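You operate a simulated robot arm through the tools that you are given. There is no shell and no other tool. Be economical: measure what you need, move in short steps, check, and stop when the job is done.

The job below is to be done with a simulated robot arm. You get a single attempt, and the scene is never put back.

JOB
Clear the stop and bring the control back on.
Fine: shut door two and pull the stop knob out, then press the white button, then the green button. Start nothing; leave the control on.

Only the result counts: the job must be done as asked and must still hold three seconds after the hand-in. Knocking over, shifting, dropping, spilling or breaking anything else fails it.

ROBOT AND FRAMES
A 6-joint arm with a two-finger parallel gripper on a trunk, on a base that drives. Base frame: it is fixed to the floor where the robot stands at the start and does not move with it; the origin is under the middle of the robot, x ahead of it, y to its left, z up. Readings come in mm, degrees, newtons and seconds.
Its first joint turns from -166.0 to 166.0 degrees. Places, roughly: door two [900, -300, 1200]; green button [-100, -600, 1200]; white button [200, -400, 1100]. Payload 3.91 kg.
Tool frame: the origin (TCP) lies between the finger pads and is the grasp point; the fingertips stand 30 mm ahead of it; z points along the fingers, y is the line along which they close. The gripper opens to 110 mm. The fingers are 20 mm wide and 10 mm thick; the gripper's body (48 by 112 mm) begins 55 mm behind the TCP.
Orientation is that of the tool frame in the base frame, as a unit quaternion [w, x, y, z]. With the fingers straight down and closing along the base's y, the tool's x points along the base's -x, its y along +y and its z along -z.

CONTROLS
- The arm moves only by the tool apply_moves. Its argument "plan" is a list of rows, each a list of 3 entries, a list of its own where there are three numbers: the finger opening in mm, from 0 to 110, then the shift along the tool's x, y, z in mm, then the turn, a rotation vector about the tool's x, y, z in degrees. In form: [[gripper, [tx, ty, tz], [ax, ay, az]], ...]. A call has 1 to 12 rows; each row shifts and turns the commanded pose from where the row before left it, along the tool's axes as they then stand. A row lasts 0.2 s, in which the tool goes at most 50 mm and 8.6 degrees; a call with a longer step from one row to the next is refused whole, and so is a gripper value outside its range. Where a pose cannot be reached the arm comes as near as it can. A force on the tool above 60 N (or 10 N above the force at the start of the call, whichever is more), or a blocked arm, ends the call early, and 0.2 s more pass. Each finger travels about 153 mm/s and halts on what it meets, pressing with about 38 N; the grip force reading is that of the motor and also rises with nothing between the fingers. The clock runs only during rows and for 0.2 s after the last one: add rows that do not move to give the fingers time. It gives the time, the measured TCP pose, the force on the tool (base axes), the opening and the grip force at its end, in the units of the frame above (readings bear some noise), with the torque about the TCP (base axes, N m) and any sound that the robot's microphone picked up.
- Cameras (640 x 400 px; columns grow to the right, rows downward): "scene" is now at [212.8, 193.6, 1383]; the picture's right is [-0.43, -0.91, 0.00], its down [-0.40, 0.19, -0.90] and it looks along [0.81, -0.38, -0.44] (base axes); focal length 214 px, centre (320, 200). "wrist" rides on the gripper at [72, 17, -103] in the tool frame; the picture's right is [-0.23, 0.97, 0.00], its down [-0.76, -0.18, -0.62] and it looks along [-0.61, -0.14, 0.78] (tool axes); focal length 222 px, centre (320, 200). There is no depth. A picture from a camera that has moved, and an enlarged one, comes with that camera's place and axes in the base frame and with its lens.
- get_image(camera): a new picture of that camera. The clock stands still meanwhile.
- steer(legs): drives the robot by 1 to 6 legs, each [ahead, turn to the left] in mm and degrees, along the robot's own axes; the way and the turn of a leg run together, so that a leg with both is an arc; at most 1500 mm and 180 degrees a leg. The arm and the cameras ride along, it lands a little off, and it stops where it bumps. It gives what a move gives.
- turn_head(pan, tilt): turns the head with the scene camera to pan (to the left, within 120 degrees either way) and tilt (down, from -29 to 69), counted from straight ahead of the robot. It gives what a move gives.
- inspect(camera, box): a new picture of the part [left, top, right, bottom] of that camera's present view, enlarged. The clock stands still meanwhile.
- close_job(): hands the job in; it is judged then, once.

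Work in short steps. Places have to be worked out from the pictures, the camera data and where the tool is seen: move nearer, look again, correct. Check each grasp and each placing, and mend what went wrong. You have 120 turns and 82 pictures in all, those below and enlarged ones among them. Open the gripper and draw the arm clear of the work before you hand the job in, unless the task says otherwise; then end with one line.

The tools are called after "Call:" as name(argument=value, ...) on one line, values as JSON. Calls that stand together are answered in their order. apply_moves: Moves the arm, as the interface text tells. Its arguments: {"type":"object","properties":{"plan":{"type":"array","items":{"type":"array"}}},"required":["plan"]} The other tools are called the same way: steer (legs) drives the base; turn_head (pan, tilt) turns the head that bears the scene camera; get_image (camera) takes a picture; inspect (camera, box) takes an enlarged picture of a part of a camera's view; close_job () hands the job in.

At the start:

```text
clock: 0.0
position: [157.3, -351.4, 1347.0]
tcp_rot: [0.0, 0.0, 1.0, -0.001]
force: [-0.1, -0.1, 0.1]
wrist_torque: [-0.01, -0.02, -0.01]
width: 110.1
finger_force: 0.0
robot x, y, heading: [-1.9, -3.3, 0.2]
head pan, tilt: [-25.2, 25.9]
```

scene: 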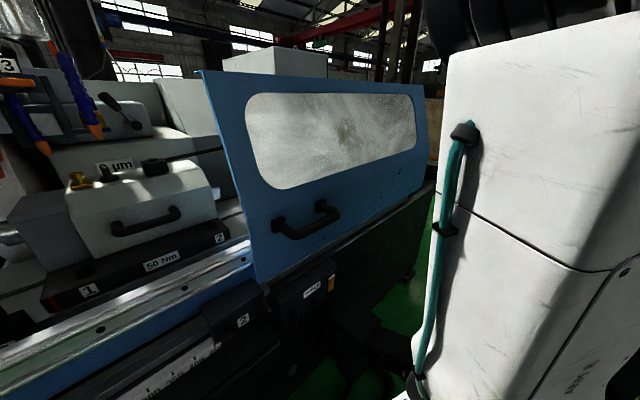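
wrist: 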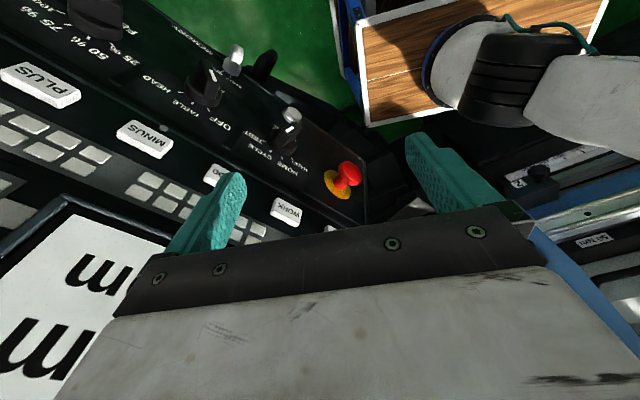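

The scene shows a machine with a sliding door (blue) ahead, and the wrist sees a control panel with a red stop knob. I look around with the head first.

Call:
turn_head(pan=-75, tilt=35)

Call:
get_image(camera="scene")

Call:
turn_head(pan=20, tilt=25)

Call:
get_image(camera="scene")

```text
clock: 1.2
position: [157.2, -350.1, 1347.5]
tcp_rot: [-0.001, 0.0, 1.0, 0.0]
force: [0.7, -0.3, 0.1]
wrist_torque: [0.0, 0.02, -0.03]
width: 110.0
finger_force: 0.1
robot x, y, heading: [1.4, -1.0, -0.0]
head pan, tilt: [-75.0, 35.0]
```

```text
79 pictures are left
camera scene: at [152.5, 147.6, 1368.7], right [-0.97, -0.26, 0.0], down [-0.15, 0.55, -0.82], along [0.21, -0.79, -0.57], focal length 214 px, centre (320, 200)
```

scene: 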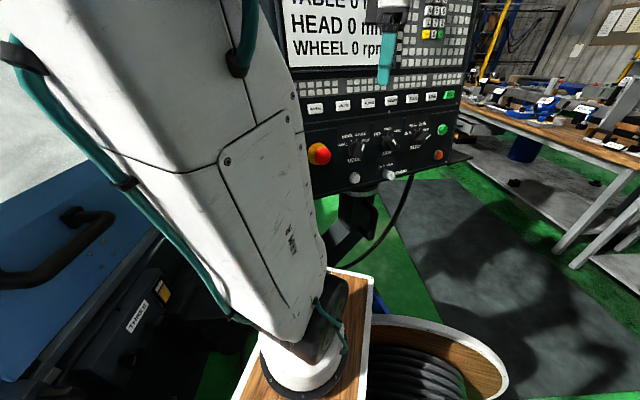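

```text
clock: 2.9
position: [157.5, -349.6, 1346.7]
tcp_rot: [0.0, 0.0, 1.0, -0.001]
force: [0.7, 0.2, 0.9]
wrist_torque: [0.01, -0.03, -0.02]
width: 110.1
finger_force: 0.0
robot x, y, heading: [-2.7, 0.7, 0.1]
head pan, tilt: [20.0, 25.0]
```

```text
78 pictures are left
camera scene: at [216.2, 264.1, 1384.4], right [0.34, -0.94, 0.0], down [-0.4, -0.14, -0.91], along [0.85, 0.31, -0.42], focal length 214 px, centre (320, 200)
```

scene: 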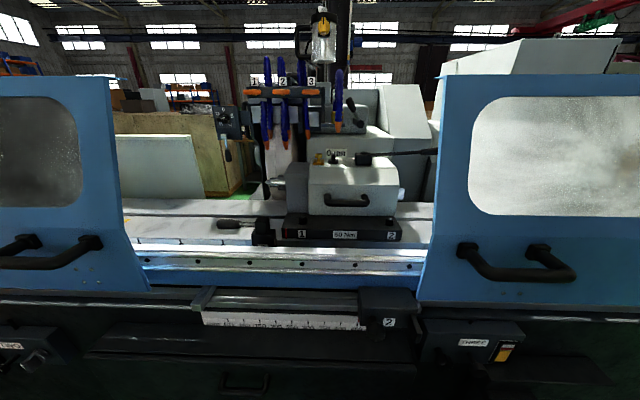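

Two doors, both apparently slid apart. I look at details: the left door, the right door and its rails.

Call:
inspect(camera="scene", box=[380, 60, 640, 400])

Call:
inspect(camera="scene", box=[0, 60, 300, 400])

Call:
turn_head(pan=55, tilt=25)

Call:
get_image(camera="scene")

```text
1.18 times, centred on (510, 230) of scene
camera zoom: at [216.2, 264.1, 1384.4], right [0.34, -0.94, 0.0], down [-0.4, -0.14, -0.91], along [0.85, 0.31, -0.42], focal length 252 px, centre (96, 165)
```

zoom: 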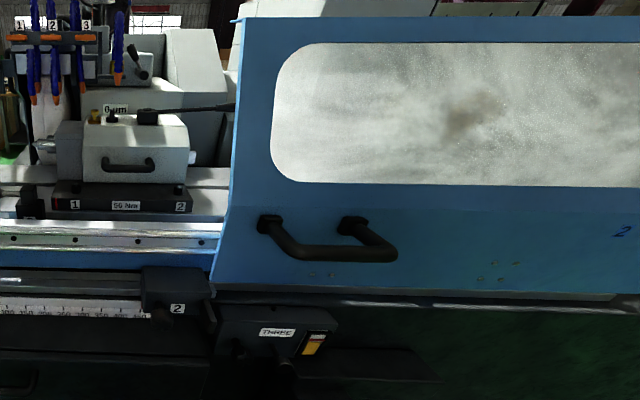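

```text
1.18 times, centred on (150, 230) of scene
camera zoom: at [216.2, 264.1, 1384.4], right [0.34, -0.94, 0.0], down [-0.4, -0.14, -0.91], along [0.85, 0.31, -0.42], focal length 252 px, centre (520, 165)
```

zoom: 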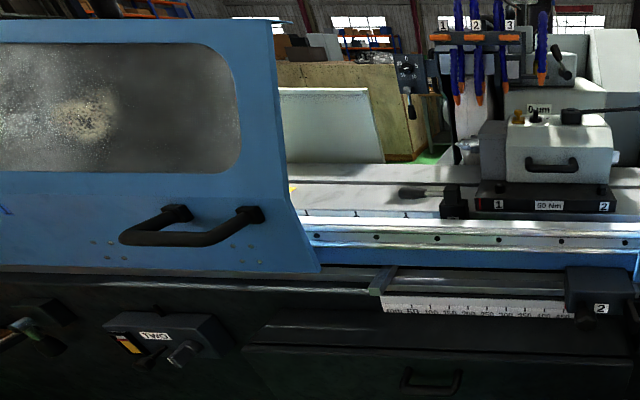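

```text
clock: 3.9
position: [157.9, -350.0, 1346.7]
tcp_rot: [0.0, -0.001, 1.0, -0.001]
force: [0.3, 0.4, -0.8]
wrist_torque: [0.01, -0.03, 0.02]
width: 109.9
finger_force: 0.1
robot x, y, heading: [1.9, -0.9, 0.2]
head pan, tilt: [55.0, 25.0]
```

```text
75 pictures are left
camera scene: at [182.5, 308.1, 1384.4], right [0.82, -0.57, 0.0], down [-0.24, -0.35, -0.91], along [0.52, 0.74, -0.42], focal length 214 px, centre (320, 200)
```

scene: 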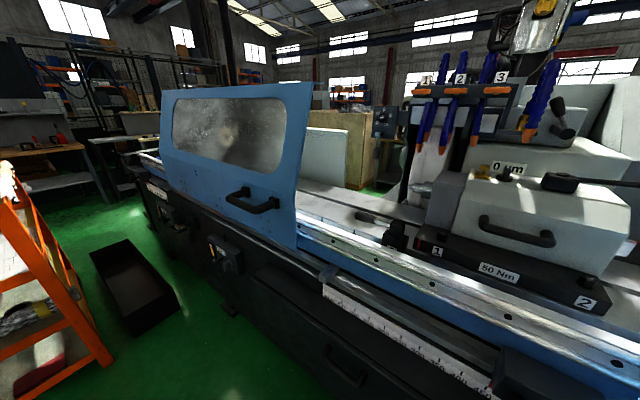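

There are small boxes under the doors with labels. I inspect them.

Call:
inspect(camera="scene", box=[120, 160, 280, 290])

Call:
turn_head(pan=-15, tilt=30)

Call:
get_image(camera="scene")

```text
3.08 times, centred on (200, 225) of scene
camera zoom: at [182.5, 308.1, 1384.4], right [0.82, -0.57, 0.0], down [-0.24, -0.35, -0.91], along [0.52, 0.74, -0.42], focal length 660 px, centre (689, 123)
```

zoom: 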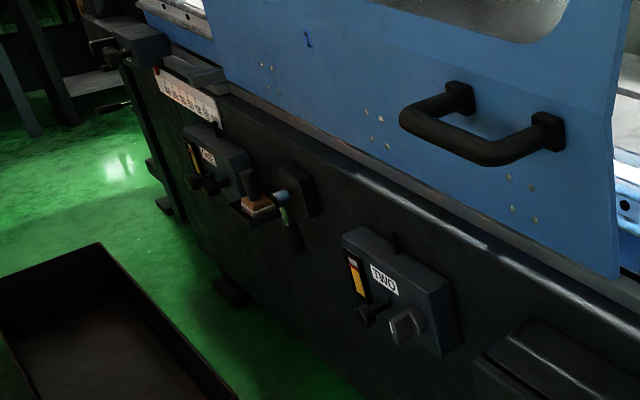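

```text
clock: 5.3
position: [157.4, -350.0, 1347.6]
tcp_rot: [-0.001, 0.0, 1.0, -0.001]
force: [0.6, 0.2, 0.5]
wrist_torque: [-0.02, 0.01, 0.01]
width: 109.8
finger_force: 0.1
robot x, y, heading: [2.2, -1.3, -0.0]
head pan, tilt: [-15.0, 30.0]
```

```text
73 pictures are left
camera scene: at [217.0, 209.3, 1376.5], right [-0.26, -0.97, 0.0], down [-0.48, 0.13, -0.87], along [0.84, -0.22, -0.5], focal length 214 px, centre (320, 200)
```

scene: 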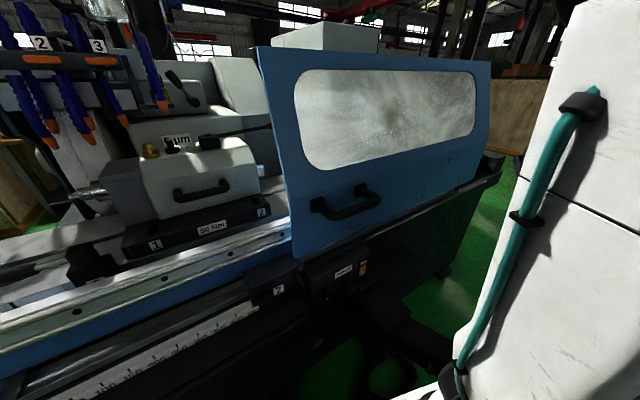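

The machine front runs skew to my x axis, and the door seems to slide left to shut. Now a close look at the control panel.

Call:
turn_head(pan=-85, tilt=25)

Call:
get_image(camera="scene")

Call:
inspect(camera="scene", box=[240, 160, 440, 285])

Call:
inspect(camera="wrist", box=[0, 0, 400, 250])

```text
clock: 6.7
position: [156.9, -350.2, 1347.0]
tcp_rot: [-0.001, 0.0, 1.0, -0.001]
force: [-0.3, -0.5, 0.8]
wrist_torque: [0.0, -0.01, 0.0]
width: 110.0
finger_force: 0.1
robot x, y, heading: [0.4, 2.3, 0.0]
head pan, tilt: [-85.0, 25.0]
```

```text
72 pictures are left
camera scene: at [137.7, 140.9, 1384.4], right [-1.0, -0.09, 0.0], down [-0.04, 0.42, -0.91], along [0.08, -0.9, -0.42], focal length 214 px, centre (320, 200)
```

scene: 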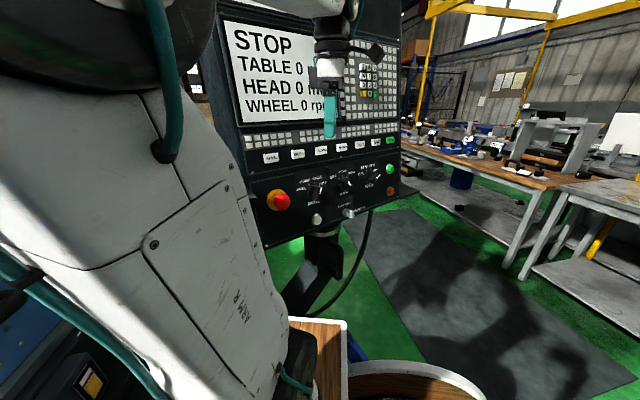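

```text
3.20 times, centred on (340, 222) of scene
camera zoom: at [137.7, 140.9, 1384.4], right [-1.0, -0.09, 0.0], down [-0.04, 0.42, -0.91], along [0.08, -0.9, -0.42], focal length 686 px, centre (256, 128)
```

zoom: 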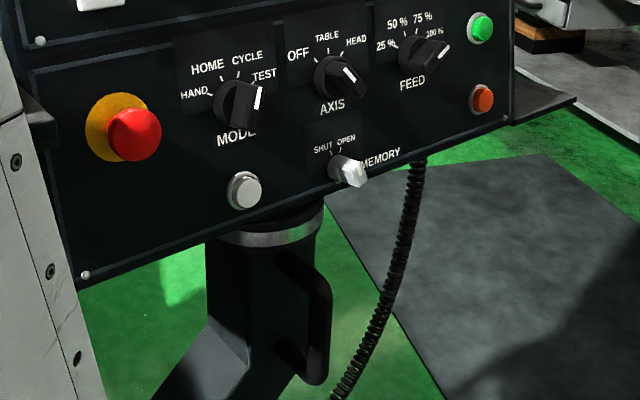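

```text
1.60 times, centred on (200, 125) of wrist
camera zoom: at [85.3, -332.7, 1449.0], right [0.23, 0.97, 0.0], down [0.76, -0.18, 0.62], along [0.61, -0.14, -0.78], focal length 355 px, centre (512, 320)
```

zoom: 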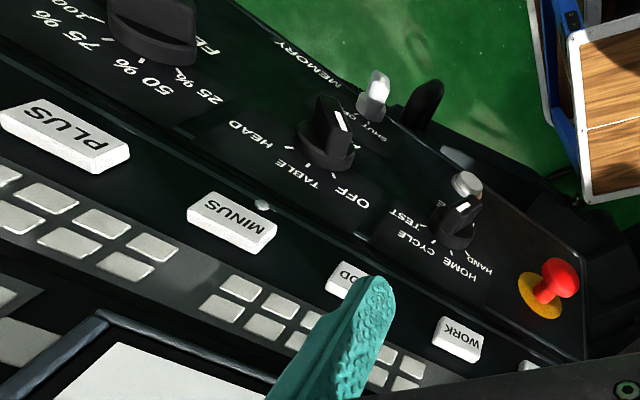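

Red knob cap lies near [274,-326,1157] and the white round button near [196,-408,1061]. There are a round green button and a green key; I zoom in on both.

Call:
inspect(camera="scene", box=[360, 125, 410, 205])

Call:
inspect(camera="scene", box=[250, 125, 350, 230])

```text
5.00 times, centred on (385, 165) of scene
camera zoom: at [137.7, 140.9, 1384.4], right [-1.0, -0.09, 0.0], down [-0.04, 0.42, -0.91], along [0.08, -0.9, -0.42], focal length 1072 px, centre (-5, 375)
```

zoom: 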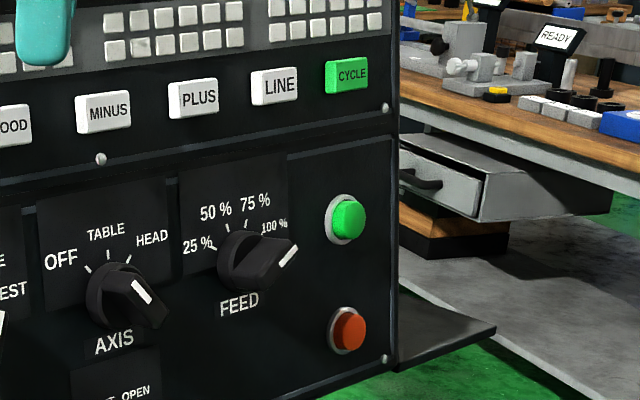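

```text
3.81 times, centred on (300, 178) of scene
camera zoom: at [137.7, 140.9, 1384.4], right [-1.0, -0.09, 0.0], down [-0.04, 0.42, -0.91], along [0.08, -0.9, -0.42], focal length 817 px, centre (396, 286)
```

zoom: 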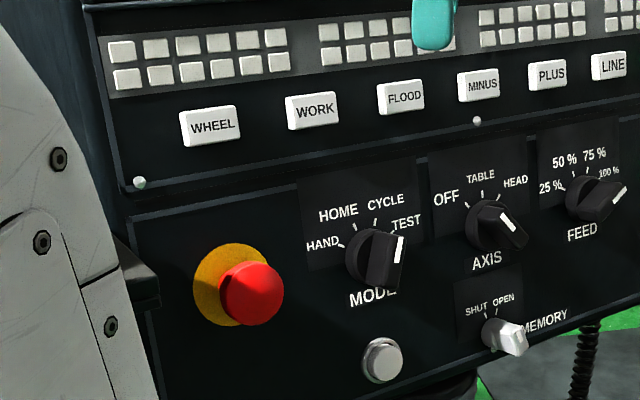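

The round green is the control-on button; the green CYCLE key must be left alone. First the door: I carry the hand over towards door two's handle, judged near [690,87,1080].

Call:
apply_moves(plan=[[110, [-35, 29, 0], [0, 0, 0]], [110, [-35, 29, 0], [0, 0, 0]], [110, [-35, 29, 0], [0, 0, 0]], [110, [-35, 29, 0], [0, 0, 0]], [110, [-35, 29, 0], [0, 0, 0]], [110, [-35, 29, 0], [0, 0, 0]], [110, [-35, 29, 0], [0, 0, 0]], [110, [-35, 29, 0], [0, 0, 0]], [110, [-35, 29, 0], [0, 0, 0]], [110, [-35, 29, 0], [0, 0, 0]]])

Call:
turn_head(pan=0, tilt=30)

Call:
get_image(camera="scene")

Call:
get_image(camera="wrist")

```text
clock: 8.0
position: [284.7, -262.8, 1322.0]
tcp_rot: [-0.019, 0.139, 0.989, 0.051]
force: [0.6, 0.6, -0.4]
wrist_torque: [-0.02, 0.02, 0.01]
width: 110.0
finger_force: 0.1
robot x, y, heading: [0.1, -1.0, -0.1]
head pan, tilt: [-85.0, 25.0]
stopped in row 6: the arm was blocked; the commanded pose is now the measured one
```

```text
clock: 9.6
position: [286.2, -264.9, 1322.1]
tcp_rot: [-0.02, 0.136, 0.989, 0.055]
force: [0.0, 0.0, 0.5]
wrist_torque: [0.0, 0.02, -0.02]
width: 110.1
finger_force: 0.1
robot x, y, heading: [1.0, 6.3, 0.2]
head pan, tilt: [0.0, 30.0]
```

```text
67 pictures are left
camera scene: at [74.4, 158.6, 1386.3], right [-0.8, 0.6, 0.0], down [0.24, 0.32, -0.91], along [-0.55, -0.73, -0.4], focal length 214 px, centre (320, 200)
```

scene: 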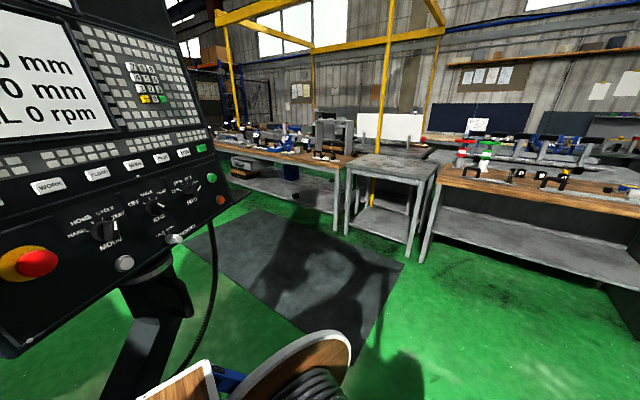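

```text
66 pictures are left
camera wrist: at [223.8, -239.7, 1428.4], right [0.48, 0.87, 0.09], down [0.7, -0.44, 0.56], along [0.53, -0.21, -0.82], focal length 222 px, centre (320, 200)
```

wrist: 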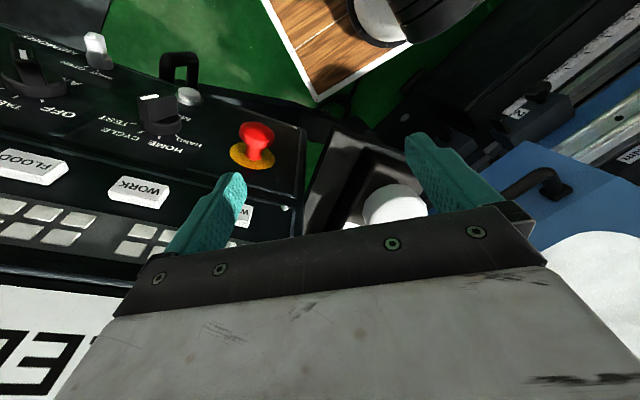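

The arm was blocked and the head now looks the wrong way (pan -127): the arm link evidently ran into the head at about (130,233). I back off to the starting pose and check.

Call:
apply_moves(plan=[[110, [25.7, -28.4, -7.8], [0, 0, 0]], [110, [25.7, -28.4, -7.8], [0, 0, 0]], [110, [25.7, -28.4, -7.8], [0, 0, 0]], [110, [25.7, -28.4, -7.8], [0, 0, 0]], [110, [0, 0, 0], [2.1, -0.8, -5.2]], [110, [0, 0, 0], [2.1, -0.8, -5.2]], [110, [0, 0, 0], [2.1, -0.8, -5.2]]])

Call:
turn_head(pan=0, tilt=30)

Call:
get_image(camera="scene")

```text
clock: 11.2
position: [160.4, -345.7, 1349.3]
tcp_rot: [0.002, -0.004, 1.0, -0.007]
force: [-0.2, 1.2, 0.6]
wrist_torque: [0.01, -0.01, -0.03]
width: 110.0
finger_force: 0.1
robot x, y, heading: [-1.7, -1.9, -0.0]
head pan, tilt: [0.0, 30.0]
```

```text
clock: 11.8
position: [159.5, -346.1, 1348.7]
tcp_rot: [0.001, -0.003, 1.0, -0.006]
force: [0.0, -0.4, -0.6]
wrist_torque: [0.05, 0.01, 0.0]
width: 110.2
finger_force: 0.1
robot x, y, heading: [-0.6, -1.5, 0.0]
head pan, tilt: [0.0, 30.0]
```

```text
65 pictures are left
camera scene: at [220.0, 232.7, 1376.5], right [0.0, -1.0, 0.0], down [-0.5, 0.0, -0.87], along [0.87, 0.0, -0.5], focal length 214 px, centre (320, 200)
```

scene: 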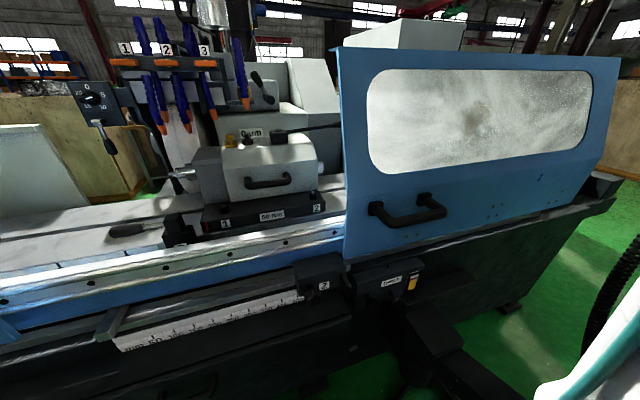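

The head is free again and the pose is restored. Since the arm cannot swing left past the head, I turn the base left 60° so the door lies on the arm's side.

Call:
steer(legs=[[0, 30], [0, 30]])

Call:
turn_head(pan=-60, tilt=30)

Call:
get_image(camera="scene")

Call:
get_image(camera="wrist")

```text
clock: 15.1
position: [379.5, -38.5, 1348.3]
tcp_rot: [0.004, -0.498, 0.867, -0.005]
force: [-0.2, -0.4, -0.5]
wrist_torque: [0.0, -0.03, 0.01]
width: 110.1
finger_force: 0.0
robot x, y, heading: [0.9, -3.3, 59.4]
head pan, tilt: [0.0, 30.0]
```

```text
clock: 16.4
position: [379.6, -38.9, 1348.1]
tcp_rot: [0.005, -0.497, 0.868, -0.004]
force: [1.1, 0.2, 0.1]
wrist_torque: [0.01, 0.02, 0.01]
width: 109.8
finger_force: 0.0
robot x, y, heading: [-2.8, -0.7, 59.5]
head pan, tilt: [-60.0, 30.0]
```

```text
64 pictures are left
camera scene: at [-46.3, 228.4, 1376.5], right [-0.01, -1.0, 0.0], down [-0.5, 0.0, -0.87], along [0.87, -0.01, -0.5], focal length 214 px, centre (320, 200)
```

scene: 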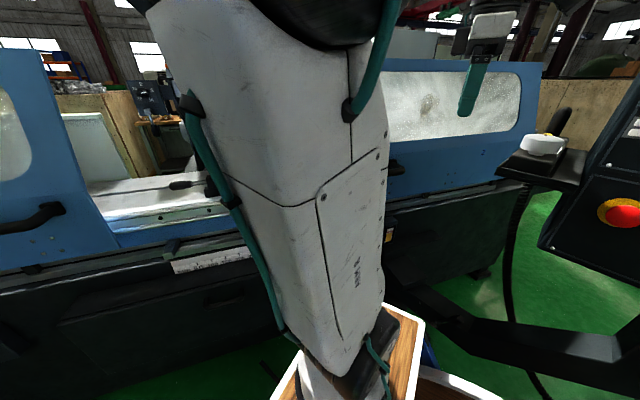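

```text
63 pictures are left
camera wrist: at [326.4, -92.0, 1450.8], right [-0.73, 0.69, -0.01], down [0.53, 0.57, 0.63], along [0.44, 0.45, -0.78], focal length 222 px, centre (320, 200)
```

wrist: 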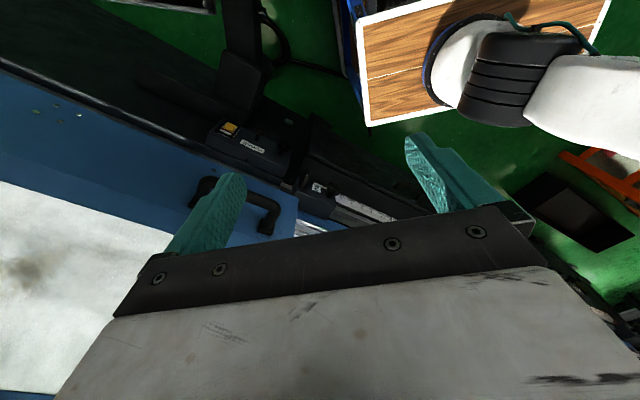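

The turn went well; my arm base stands near (132,224) now, and folded in, the elbow leans toward the head. So I first extend outward, then yaw the tool to the door.

Call:
apply_moves(plan=[[110, [10.5, -36, 0], [0, 0, 0]], [110, [10.5, -36, 0], [0, 0, 0]], [110, [10.5, -36, 0], [0, 0, 0]], [110, [10.5, -36, 0], [0, 0, 0]], [110, [0, 0, 0], [0, 0, 8.4]], [110, [0, 0, 0], [0, 0, 8.4]], [110, [0, 0, 0], [0, 0, 8.4]], [110, [0, 0, 0], [0, 0, 8.4]], [110, [0, 0, 0], [0, 0, 8]]])

Call:
get_image(camera="wrist")

Call:
get_image(camera="scene")

```text
clock: 18.4
position: [481.2, -147.3, 1350.8]
tcp_rot: [0.005, -0.156, 0.988, -0.002]
force: [-0.7, -0.1, -0.3]
wrist_torque: [0.02, -0.01, 0.0]
width: 109.9
finger_force: 0.1
robot x, y, heading: [0.2, 1.1, 59.3]
head pan, tilt: [-60.0, 30.0]
```

```text
62 pictures are left
camera wrist: at [406.4, -153.4, 1452.5], right [-0.08, 1.0, 0.0], down [0.77, 0.07, 0.63], along [0.63, 0.05, -0.77], focal length 222 px, centre (320, 200)
```

wrist: 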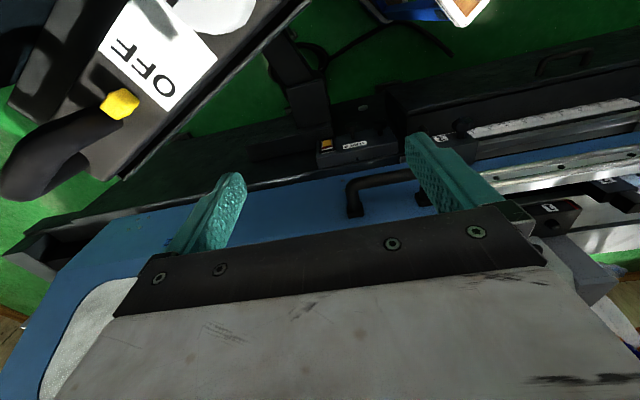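

```text
61 pictures are left
camera scene: at [-46.2, 228.3, 1376.5], right [-0.01, -1.0, 0.0], down [-0.5, 0.0, -0.87], along [0.87, -0.01, -0.5], focal length 214 px, centre (320, 200)
```

scene: 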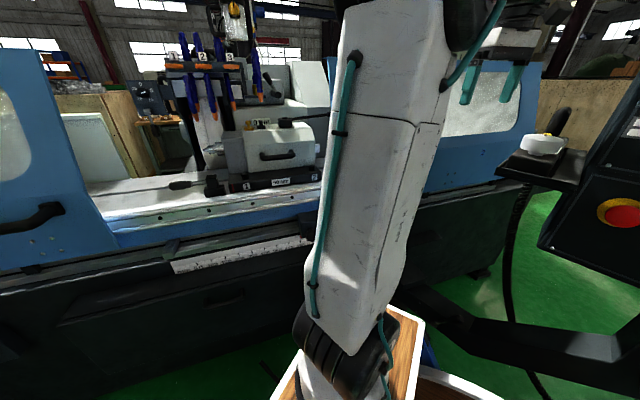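

I judge door two's handle: right leg from bar corner (654,-69,1090) to mount (723,-51,1093), left mount near (680,89,1090). I move above the right leg's middle.

Call:
apply_moves(plan=[[110, [-43, 3.7, 0], [0, 0, 0]], [110, [-44, 3.7, 0], [0, 0, 0]], [110, [-44, 3.7, 0], [0, 0, 0]], [110, [-44, 3.7, 0], [0, 0, 0]], [110, [-40, 3.6, 0], [0, 0, 0]], [110, [0, 0, 40], [0, 0, 0]], [110, [0, 0, 40], [0, 0, 0]], [110, [0, 0, 40], [0, 0, 0]]])

Call:
get_image(camera="wrist")

Call:
get_image(camera="scene")

```text
clock: 20.2
position: [683.4, -62.8, 1232.4]
tcp_rot: [0.007, -0.157, 0.988, -0.003]
force: [0.4, -0.1, -0.1]
wrist_torque: [0.01, -0.01, 0.01]
width: 110.2
finger_force: 0.1
robot x, y, heading: [2.4, 0.9, 59.5]
head pan, tilt: [-60.0, 30.0]
```

```text
60 pictures are left
camera wrist: at [607.3, -69.1, 1334.6], right [-0.09, 1.0, -0.01], down [0.77, 0.07, 0.63], along [0.63, 0.05, -0.77], focal length 222 px, centre (320, 200)
```

wrist: 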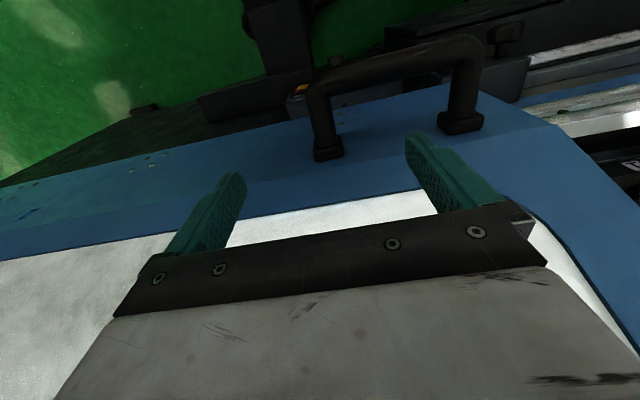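

```text
59 pictures are left
camera scene: at [-46.4, 228.3, 1376.5], right [-0.01, -1.0, 0.0], down [-0.5, 0.0, -0.87], along [0.87, -0.01, -0.5], focal length 214 px, centre (320, 200)
```

scene: 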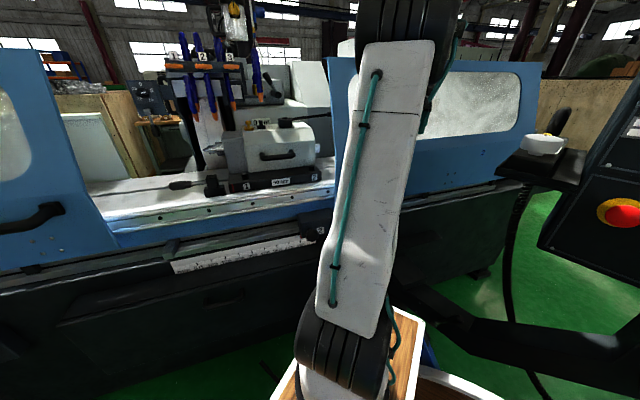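

The refined view puts the leg from (663,-66) to (728,-50), along bearing about 15°. I nudge over its middle and lower the fingers astride it.

Call:
apply_moves(plan=[[100, [-5, 2, 0], [0, 0, 0]], [100, [0, 0, 40], [0, 0, 0]], [100, [0, 0, 35], [0, 0, 0]], [100, [0, 0, 25], [0, 0, 0]], [100, [0, 0, 20], [0, 0, 0]], [100, [0, 0, 15], [0, 0, 0]]])

Call:
get_image(camera="wrist")

```text
clock: 21.6
position: [689.2, -59.3, 1099.1]
tcp_rot: [0.006, -0.157, 0.988, -0.002]
force: [-0.5, -0.6, -0.9]
wrist_torque: [0.01, -0.01, 0.03]
width: 100.1
finger_force: 0.0
robot x, y, heading: [-2.3, -2.6, 59.5]
head pan, tilt: [-60.0, 30.0]
```

```text
58 pictures are left
camera wrist: at [613.7, -65.7, 1200.2], right [-0.09, 1.0, 0.0], down [0.77, 0.07, 0.63], along [0.63, 0.05, -0.77], focal length 222 px, centre (320, 200)
```

wrist: 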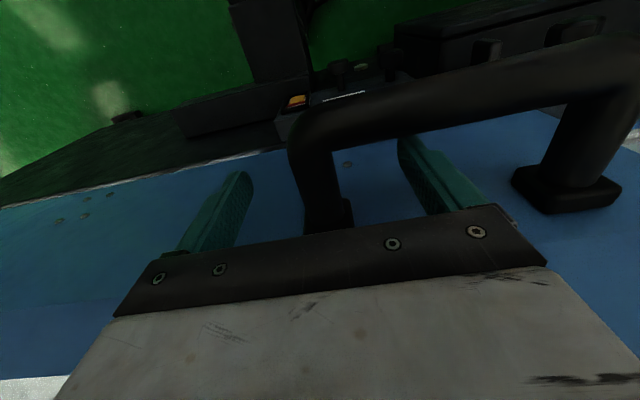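

The fingers stand astride the leg. I narrow them loosely and start sliding the door left (tool +y).

Call:
apply_moves(plan=[[50, [0, 0, 0], [0, 0, 0]], [50, [0, 0, 0], [0, 0, 0]], [50, [0, 15, 0], [0, 0, 0]], [50, [0, 15, 0], [0, 0, 0]], [50, [0, 15, 0], [0, 0, 0]], [50, [0, 15, 0], [0, 0, 0]]])

Call:
get_image(camera="wrist")

Call:
get_image(camera="scene")

```text
clock: 23.0
position: [670.2, -2.2, 1098.3]
tcp_rot: [0.005, -0.157, 0.988, -0.002]
force: [1.2, -0.7, -0.2]
wrist_torque: [0.0, 0.01, -0.02]
width: 50.2
finger_force: 0.0
robot x, y, heading: [-1.1, -0.9, 59.3]
head pan, tilt: [-60.0, 30.0]
```

```text
57 pictures are left
camera wrist: at [594.4, -8.7, 1199.8], right [-0.09, 1.0, 0.0], down [0.77, 0.07, 0.63], along [0.63, 0.05, -0.77], focal length 222 px, centre (320, 200)
```

wrist: 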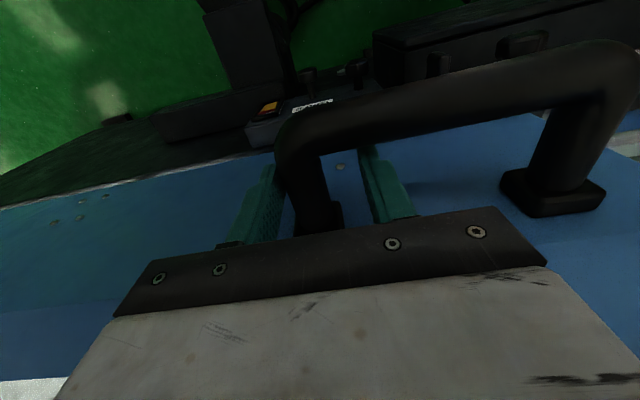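

```text
56 pictures are left
camera scene: at [-46.2, 228.2, 1376.5], right [-0.01, -1.0, 0.0], down [-0.5, 0.0, -0.87], along [0.87, -0.01, -0.5], focal length 214 px, centre (320, 200)
```

scene: 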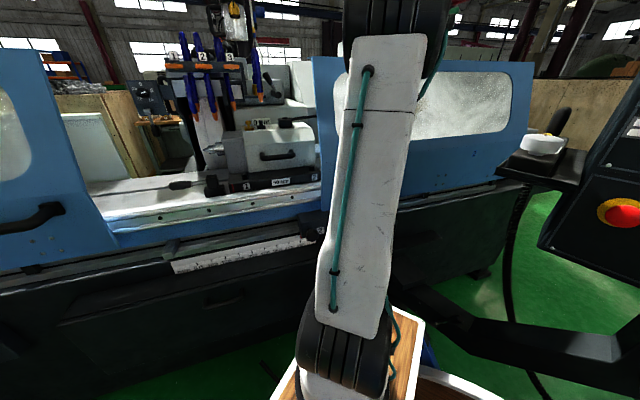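

The door slides freely and my fingers stay astride. I push on.

Call:
apply_moves(plan=[[50, [0, 25, 0], [0, 0, 0]], [50, [0, 25, 0], [0, 0, 0]], [50, [0, 25, 0], [0, 0, 0]], [50, [0, 25, 0], [0, 0, 0]], [50, [0, 25, 0], [0, 0, 0]], [50, [0, 25, 0], [0, 0, 0]], [50, [0, 25, 0], [0, 0, 0]], [50, [0, 25, 0], [0, 0, 0]]])

Call:
get_image(camera="wrist")

Call:
get_image(camera="scene")

```text
clock: 24.8
position: [606.6, 187.8, 1094.7]
tcp_rot: [0.005, -0.157, 0.988, -0.002]
force: [-0.3, 0.4, -0.4]
wrist_torque: [-0.01, -0.01, 0.02]
width: 50.0
finger_force: 0.0
robot x, y, heading: [0.1, 5.5, 59.5]
head pan, tilt: [-60.0, 30.0]
```

```text
55 pictures are left
camera wrist: at [531.6, 181.3, 1196.4], right [-0.09, 1.0, 0.0], down [0.77, 0.07, 0.63], along [0.63, 0.05, -0.78], focal length 222 px, centre (320, 200)
```

wrist: 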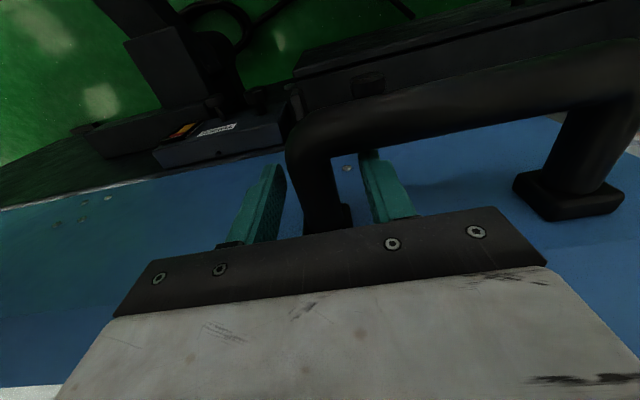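

```text
54 pictures are left
camera scene: at [-46.2, 228.1, 1376.5], right [-0.01, -1.0, 0.0], down [-0.5, 0.0, -0.87], along [0.87, -0.01, -0.5], focal length 214 px, centre (320, 200)
```

scene: 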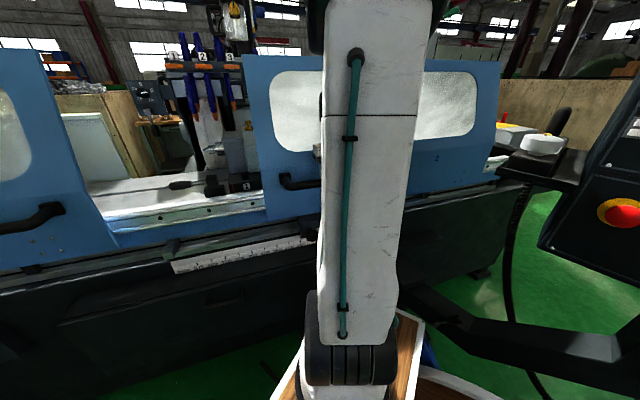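

Still sliding freely (about 235 mm so far). I continue with smaller steps.

Call:
apply_moves(plan=[[50, [0, 18, 0], [0, 0, 0]], [50, [0, 18, 0], [0, 0, 0]], [50, [0, 18, 0], [0, 0, 0]], [50, [0, 18, 0], [0, 0, 0]], [50, [0, 18, 0], [0, 0, 0]], [50, [0, 18, 0], [0, 0, 0]], [50, [0, 18, 0], [0, 0, 0]], [50, [0, 18, 0], [0, 0, 0]], [50, [0, 18, 0], [0, 0, 0]], [50, [0, 18, 0], [0, 0, 0]], [50, [0, 18, 0], [0, 0, 0]]])

Call:
get_image(camera="wrist")

Call:
get_image(camera="scene")

```text
clock: 27.2
position: [545.6, 375.5, 1095.0]
tcp_rot: [0.006, -0.157, 0.988, -0.002]
force: [-0.2, -0.1, 0.3]
wrist_torque: [-0.01, 0.02, -0.02]
width: 50.3
finger_force: 0.2
robot x, y, heading: [2.3, -1.3, 59.4]
head pan, tilt: [-60.0, 30.0]
```

```text
53 pictures are left
camera wrist: at [469.4, 368.6, 1196.7], right [-0.09, 1.0, 0.0], down [0.77, 0.07, 0.63], along [0.63, 0.05, -0.77], focal length 222 px, centre (320, 200)
```

wrist: 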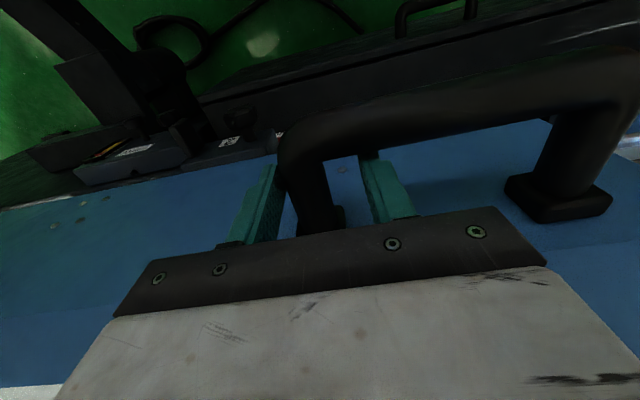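

```text
52 pictures are left
camera scene: at [-46.2, 228.2, 1376.5], right [-0.01, -1.0, 0.0], down [-0.5, 0.0, -0.87], along [0.87, -0.01, -0.5], focal length 214 px, centre (320, 200)
```

scene: 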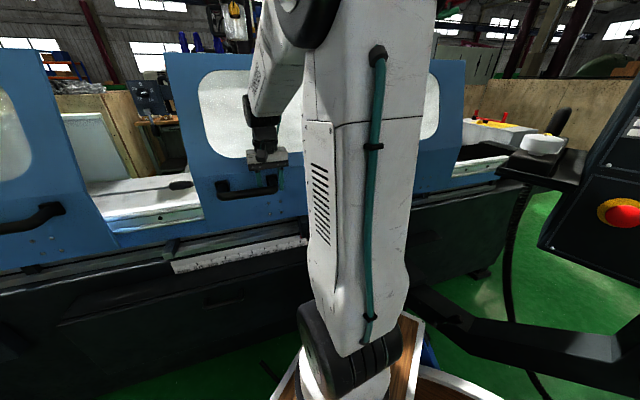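

About 460 mm moved with a gap of roughly 300 mm left to door one. I push on carefully, watching the gap.

Call:
apply_moves(plan=[[50, [0, 16, 0], [0, 0, 0]], [50, [0, 16, 0], [0, 0, 0]], [50, [0, 16, 0], [0, 0, 0]], [50, [0, 16, 0], [0, 0, 0]], [50, [0, 16, 0], [0, 0, 0]], [50, [0, 16, 0], [0, 0, 0]], [50, [0, 16, 0], [0, 0, 0]], [50, [0, 16, 0], [0, 0, 0]], [50, [0, 16, 0], [0, 0, 0]]])

Call:
get_image(camera="scene")

```text
clock: 29.2
position: [501.3, 511.7, 1094.7]
tcp_rot: [0.007, -0.158, 0.987, -0.002]
force: [-0.4, 0.2, -0.5]
wrist_torque: [-0.02, 0.01, 0.0]
width: 50.2
finger_force: 0.0
robot x, y, heading: [4.5, -0.2, 59.6]
head pan, tilt: [-60.0, 30.0]
```

```text
51 pictures are left
camera scene: at [-46.2, 228.1, 1376.5], right [-0.01, -1.0, 0.0], down [-0.5, 0.0, -0.87], along [0.87, -0.01, -0.5], focal length 214 px, centre (320, 200)
```

scene: 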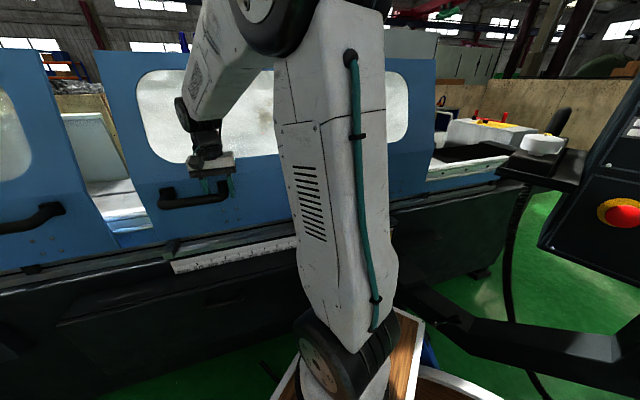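

Gap now about 110 mm. I go on another 75 mm, then creep.

Call:
apply_moves(plan=[[50, [0, 15, 0], [0, 0, 0]], [50, [0, 15, 0], [0, 0, 0]], [50, [0, 15, 0], [0, 0, 0]], [50, [0, 15, 0], [0, 0, 0]], [50, [0, 15, 0], [0, 0, 0]]])

Call:
inspect(camera="scene", box=[0, 40, 320, 280])

```text
clock: 30.4
position: [477.1, 583.6, 1093.6]
tcp_rot: [0.005, -0.157, 0.988, -0.002]
force: [0.2, -0.6, 0.2]
wrist_torque: [0.01, 0.01, 0.0]
width: 50.2
finger_force: 0.1
robot x, y, heading: [3.2, 0.3, 59.5]
head pan, tilt: [-60.0, 30.0]
```

```text
1.67 times, centred on (160, 160) of scene
camera zoom: at [-46.2, 228.1, 1376.5], right [-0.01, -1.0, 0.0], down [-0.5, 0.0, -0.87], along [0.87, -0.01, -0.5], focal length 358 px, centre (587, 267)
```

zoom: 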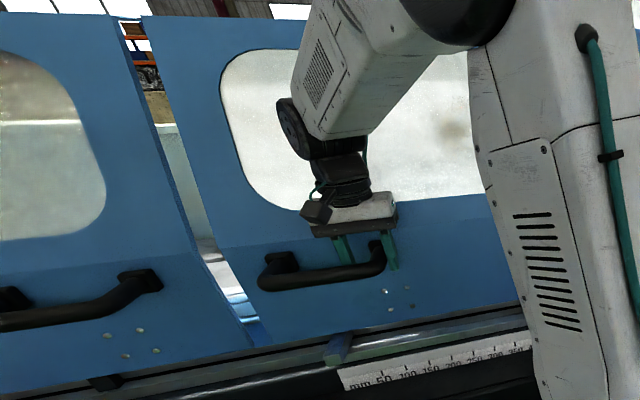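

Gap about 35 mm. I creep in 6 mm rows.

Call:
apply_moves(plan=[[50, [0, 6, 0], [0, 0, 0]], [50, [0, 6, 0], [0, 0, 0]], [50, [0, 6, 0], [0, 0, 0]], [50, [0, 6, 0], [0, 0, 0]], [50, [0, 5, 0], [0, 0, 0]]])

Call:
inspect(camera="scene", box=[0, 40, 320, 280])

```text
clock: 31.6
position: [469.1, 610.7, 1091.6]
tcp_rot: [0.006, -0.159, 0.987, -0.002]
force: [1.0, -1.6, 0.0]
wrist_torque: [-0.03, -0.01, 0.02]
width: 51.0
finger_force: 1.4
robot x, y, heading: [2.1, -1.9, 59.5]
head pan, tilt: [-60.0, 30.0]
```

```text
1.67 times, centred on (160, 160) of scene
camera zoom: at [-46.0, 228.2, 1376.5], right [-0.01, -1.0, 0.0], down [-0.5, 0.0, -0.87], along [0.87, -0.01, -0.5], focal length 358 px, centre (587, 267)
```

zoom: 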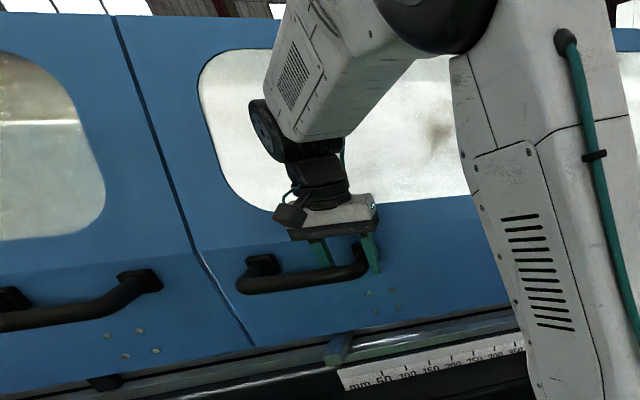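

The doors have met, door one hasn't moved, and a small contact force shows. I press a little more to make sure it's fully shut.

Call:
apply_moves(plan=[[50, [0, 3, 0], [0, 0, 0]], [50, [0, 3, 0], [0, 0, 0]], [50, [0, 0, 0], [0, 0, 0]]])

Call:
inspect(camera="scene", box=[0, 40, 200, 280])

```text
clock: 32.4
position: [466.1, 613.9, 1092.6]
tcp_rot: [0.006, -0.158, 0.987, -0.002]
force: [1.4, -7.0, -2.2]
wrist_torque: [0.01, 0.04, -0.08]
width: 53.4
finger_force: 3.3
robot x, y, heading: [0.2, 1.2, 59.3]
head pan, tilt: [-60.0, 30.0]
```

```text
1.67 times, centred on (100, 160) of scene
camera zoom: at [-45.9, 227.9, 1376.5], right [-0.01, -1.0, 0.0], down [-0.5, 0.0, -0.87], along [0.87, -0.01, -0.5], focal length 358 px, centre (687, 267)
```

zoom: 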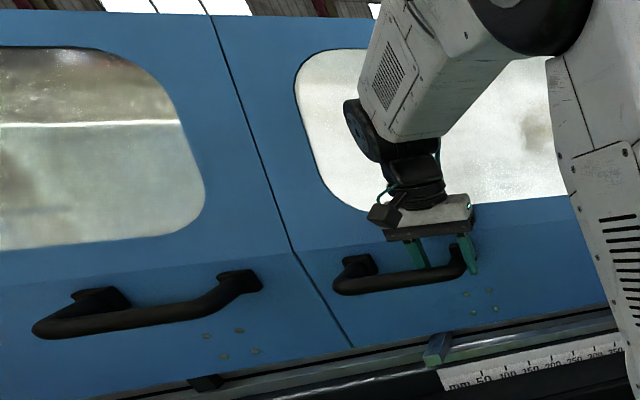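

The door is shut against its stop (7 N resistance, door one unmoved). I relieve the push, open, and rise straight up.

Call:
apply_moves(plan=[[80, [0, -4, 0], [0, 0, 0]], [80, [0, 0, 0], [0, 0, 0]], [80, [0, 0, -30], [0, 0, 0]], [80, [0, 0, -40], [0, 0, 0]], [80, [0, 0, -40], [0, 0, 0]], [80, [0, 0, -40], [0, 0, 0]], [80, [0, 0, -40], [0, 0, 0]], [80, [0, 0, -40], [0, 0, 0]]])

Call:
inspect(camera="scene", box=[0, 40, 320, 280])

```text
clock: 34.2
position: [465.3, 611.8, 1323.8]
tcp_rot: [0.005, -0.157, 0.988, -0.003]
force: [-0.4, 0.2, 0.0]
wrist_torque: [-0.02, 0.03, -0.04]
width: 80.1
finger_force: 0.0
robot x, y, heading: [2.4, 0.8, 59.4]
head pan, tilt: [-60.0, 30.0]
```

```text
1.67 times, centred on (160, 160) of scene
camera zoom: at [-46.0, 228.3, 1376.4], right [-0.01, -1.0, 0.0], down [-0.5, 0.0, -0.87], along [0.87, -0.01, -0.5], focal length 358 px, centre (587, 267)
```

zoom: 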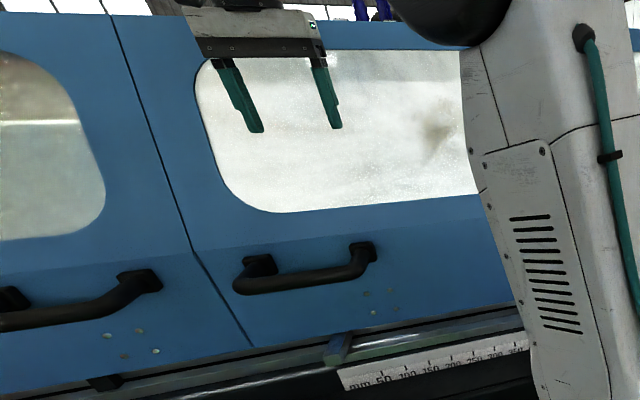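

Door two is shut and released. Next I bring the arm to a carry pose on the robot's right, and look behind for driving room.

Call:
apply_moves(plan=[[80, [3.7, -40, 0], [0, 0, 0]], [80, [3.7, -40, 0], [0, 0, 0]], [80, [3.7, -40, 0], [0, 0, 0]], [80, [3.7, -40, 0], [0, 0, 0]], [80, [3.7, -40, 0], [0, 0, 0]], [80, [3.7, -40, 0], [0, 0, 0]], [80, [3.7, -40, 0], [0, 0, 0]], [80, [3.7, -40, 0], [0, 0, 0]], [80, [3.7, -40, 0], [0, 0, 0]], [80, [3.7, -40, 0], [0, 0, 0]]])

Call:
turn_head(pan=118, tilt=35)

Call:
get_image(camera="scene")

Call:
turn_head(pan=60, tilt=35)

Call:
get_image(camera="scene")

```text
clock: 36.4
position: [555.3, 221.0, 1326.8]
tcp_rot: [0.005, -0.158, 0.987, -0.002]
force: [1.0, -0.1, 0.4]
wrist_torque: [-0.03, 0.01, -0.02]
width: 80.2
finger_force: 0.1
robot x, y, heading: [0.6, -1.2, 59.3]
head pan, tilt: [-60.0, 30.0]
```

```text
clock: 39.0
position: [554.7, 221.1, 1325.7]
tcp_rot: [0.006, -0.157, 0.988, -0.003]
force: [0.6, -0.4, -0.4]
wrist_torque: [0.0, 0.0, 0.01]
width: 80.1
finger_force: 0.0
robot x, y, heading: [2.6, 0.8, 59.5]
head pan, tilt: [118.0, 35.0]
```

```text
46 pictures are left
camera scene: at [-224.4, 233.0, 1368.7], right [0.04, 1.0, 0.0], down [0.57, -0.03, -0.82], along [-0.82, 0.04, -0.57], focal length 214 px, centre (320, 200)
```

scene: 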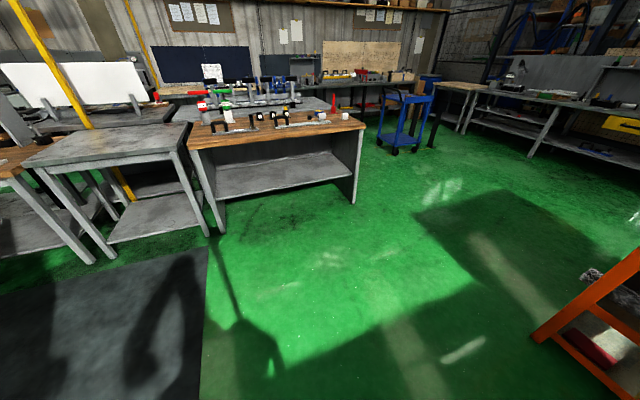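

```text
clock: 40.3
position: [555.2, 220.8, 1326.8]
tcp_rot: [0.006, -0.157, 0.988, -0.003]
force: [1.0, 0.1, 0.3]
wrist_torque: [0.01, -0.01, 0.03]
width: 79.8
finger_force: 0.0
robot x, y, heading: [0.9, 0.6, 59.5]
head pan, tilt: [60.0, 35.0]
```

```text
45 pictures are left
camera scene: at [-179.8, 305.7, 1368.7], right [0.87, 0.49, 0.0], down [0.28, -0.5, -0.82], along [-0.4, 0.71, -0.57], focal length 214 px, centre (320, 200)
```

scene: 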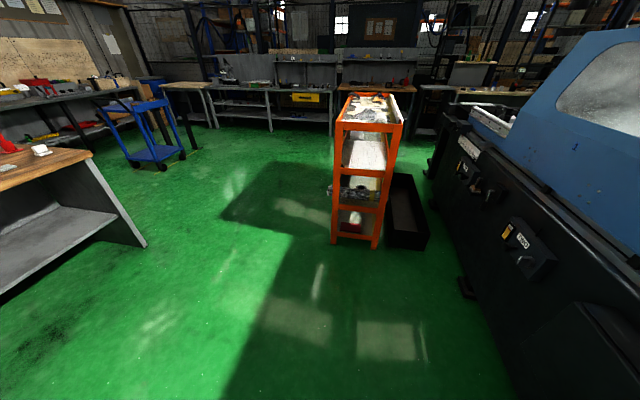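

There is plenty of room. I drive: turn left, forward along the machine, then turn right to heading 0 and back up.

Call:
steer(legs=[[0, 60], [300, 0], [0, -60], [0, -60], [-300, 0]])

Call:
turn_head(pan=-45, tilt=25)

Call:
get_image(camera="scene")

```text
clock: 51.9
position: [28.7, -99.9, 1327.0]
tcp_rot: [0.003, 0.344, 0.939, -0.006]
force: [-0.4, 0.3, -0.1]
wrist_torque: [-0.01, 0.01, -0.02]
width: 79.6
finger_force: 0.0
robot x, y, heading: [-453.4, 256.9, 0.9]
head pan, tilt: [60.0, 35.0]
```

```text
clock: 53.7
position: [27.4, -99.2, 1328.4]
tcp_rot: [0.004, 0.344, 0.939, -0.005]
force: [-1.0, -0.4, 0.7]
wrist_torque: [-0.01, -0.01, -0.01]
width: 80.3
finger_force: 0.1
robot x, y, heading: [-454.0, 258.6, 0.7]
head pan, tilt: [-45.0, 25.0]
```

```text
44 pictures are left
camera scene: at [-258.5, 425.7, 1384.4], right [-0.7, -0.72, 0.0], down [-0.3, 0.29, -0.91], along [0.65, -0.63, -0.42], focal length 214 px, centre (320, 200)
```

scene: 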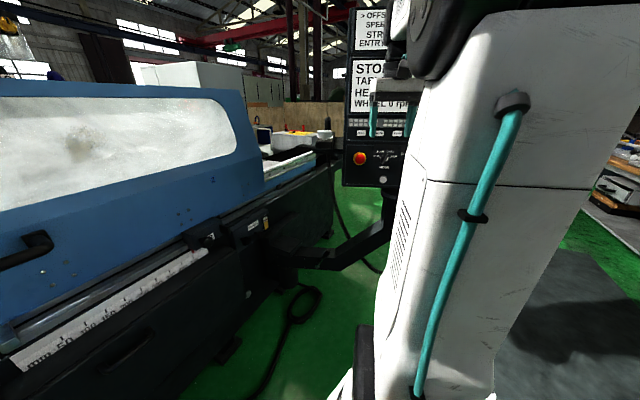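

Now I turn to face the panel squarely and advance 130 mm.

Call:
steer(legs=[[0, -45], [130, 0]])

Call:
turn_head(pan=-10, tilt=20)

Call:
get_image(camera="scene")

Call:
get_image(camera="wrist")

```text
clock: 57.1
position: [-263.5, -425.7, 1326.3]
tcp_rot: [0.002, 0.675, 0.738, -0.005]
force: [-0.2, 0.3, -0.6]
wrist_torque: [-0.02, -0.02, 0.04]
width: 79.9
finger_force: 0.1
robot x, y, heading: [-353.4, 164.7, -43.9]
head pan, tilt: [-45.0, 25.0]
```

```text
clock: 58.1
position: [-264.5, -426.3, 1326.8]
tcp_rot: [0.002, 0.675, 0.738, -0.005]
force: [-0.6, 0.2, -0.3]
wrist_torque: [-0.02, 0.02, -0.01]
width: 80.2
finger_force: 0.1
robot x, y, heading: [-352.4, 164.0, -44.1]
head pan, tilt: [-10.0, 20.0]
```

```text
43 pictures are left
camera scene: at [-43.9, 164.9, 1392.5], right [-0.81, -0.59, 0.0], down [-0.2, 0.28, -0.94], along [0.55, -0.76, -0.34], focal length 214 px, centre (320, 200)
```

scene: 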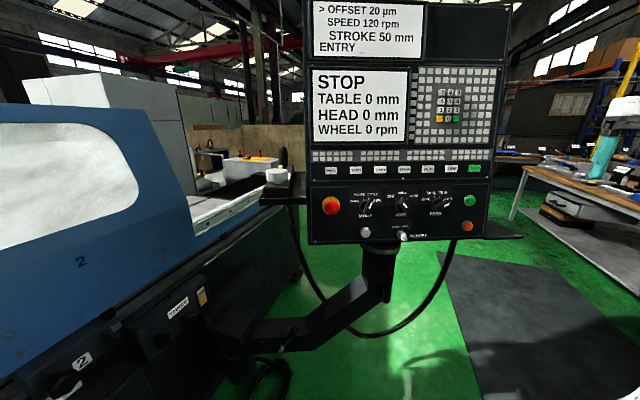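

```text
42 pictures are left
camera wrist: at [-252.9, -350.8, 1428.0], right [0.99, -0.14, 0.0], down [-0.11, -0.77, 0.63], along [-0.09, -0.63, -0.77], focal length 222 px, centre (320, 200)
```

wrist: 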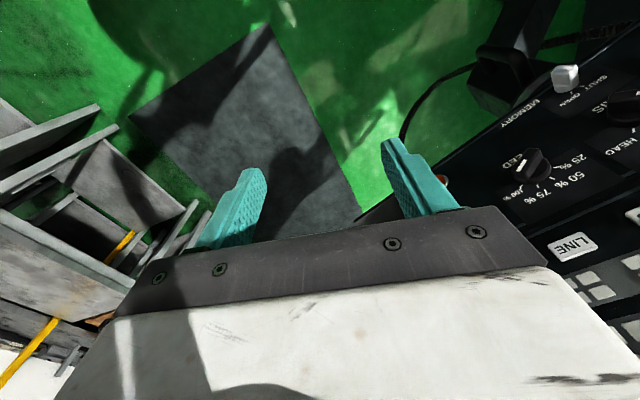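

The whole panel is in clear view. I zoom on the lower console to locate knob and buttons accurately.

Call:
inspect(camera="scene", box=[300, 150, 500, 250])

```text
3.20 times, centred on (400, 200) of scene
camera zoom: at [-43.9, 164.9, 1392.5], right [-0.81, -0.59, 0.0], down [-0.2, 0.28, -0.94], along [0.55, -0.76, -0.34], focal length 686 px, centre (64, 200)
```

zoom: 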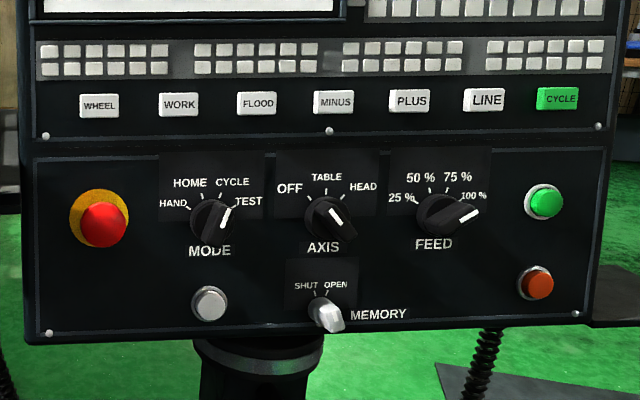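

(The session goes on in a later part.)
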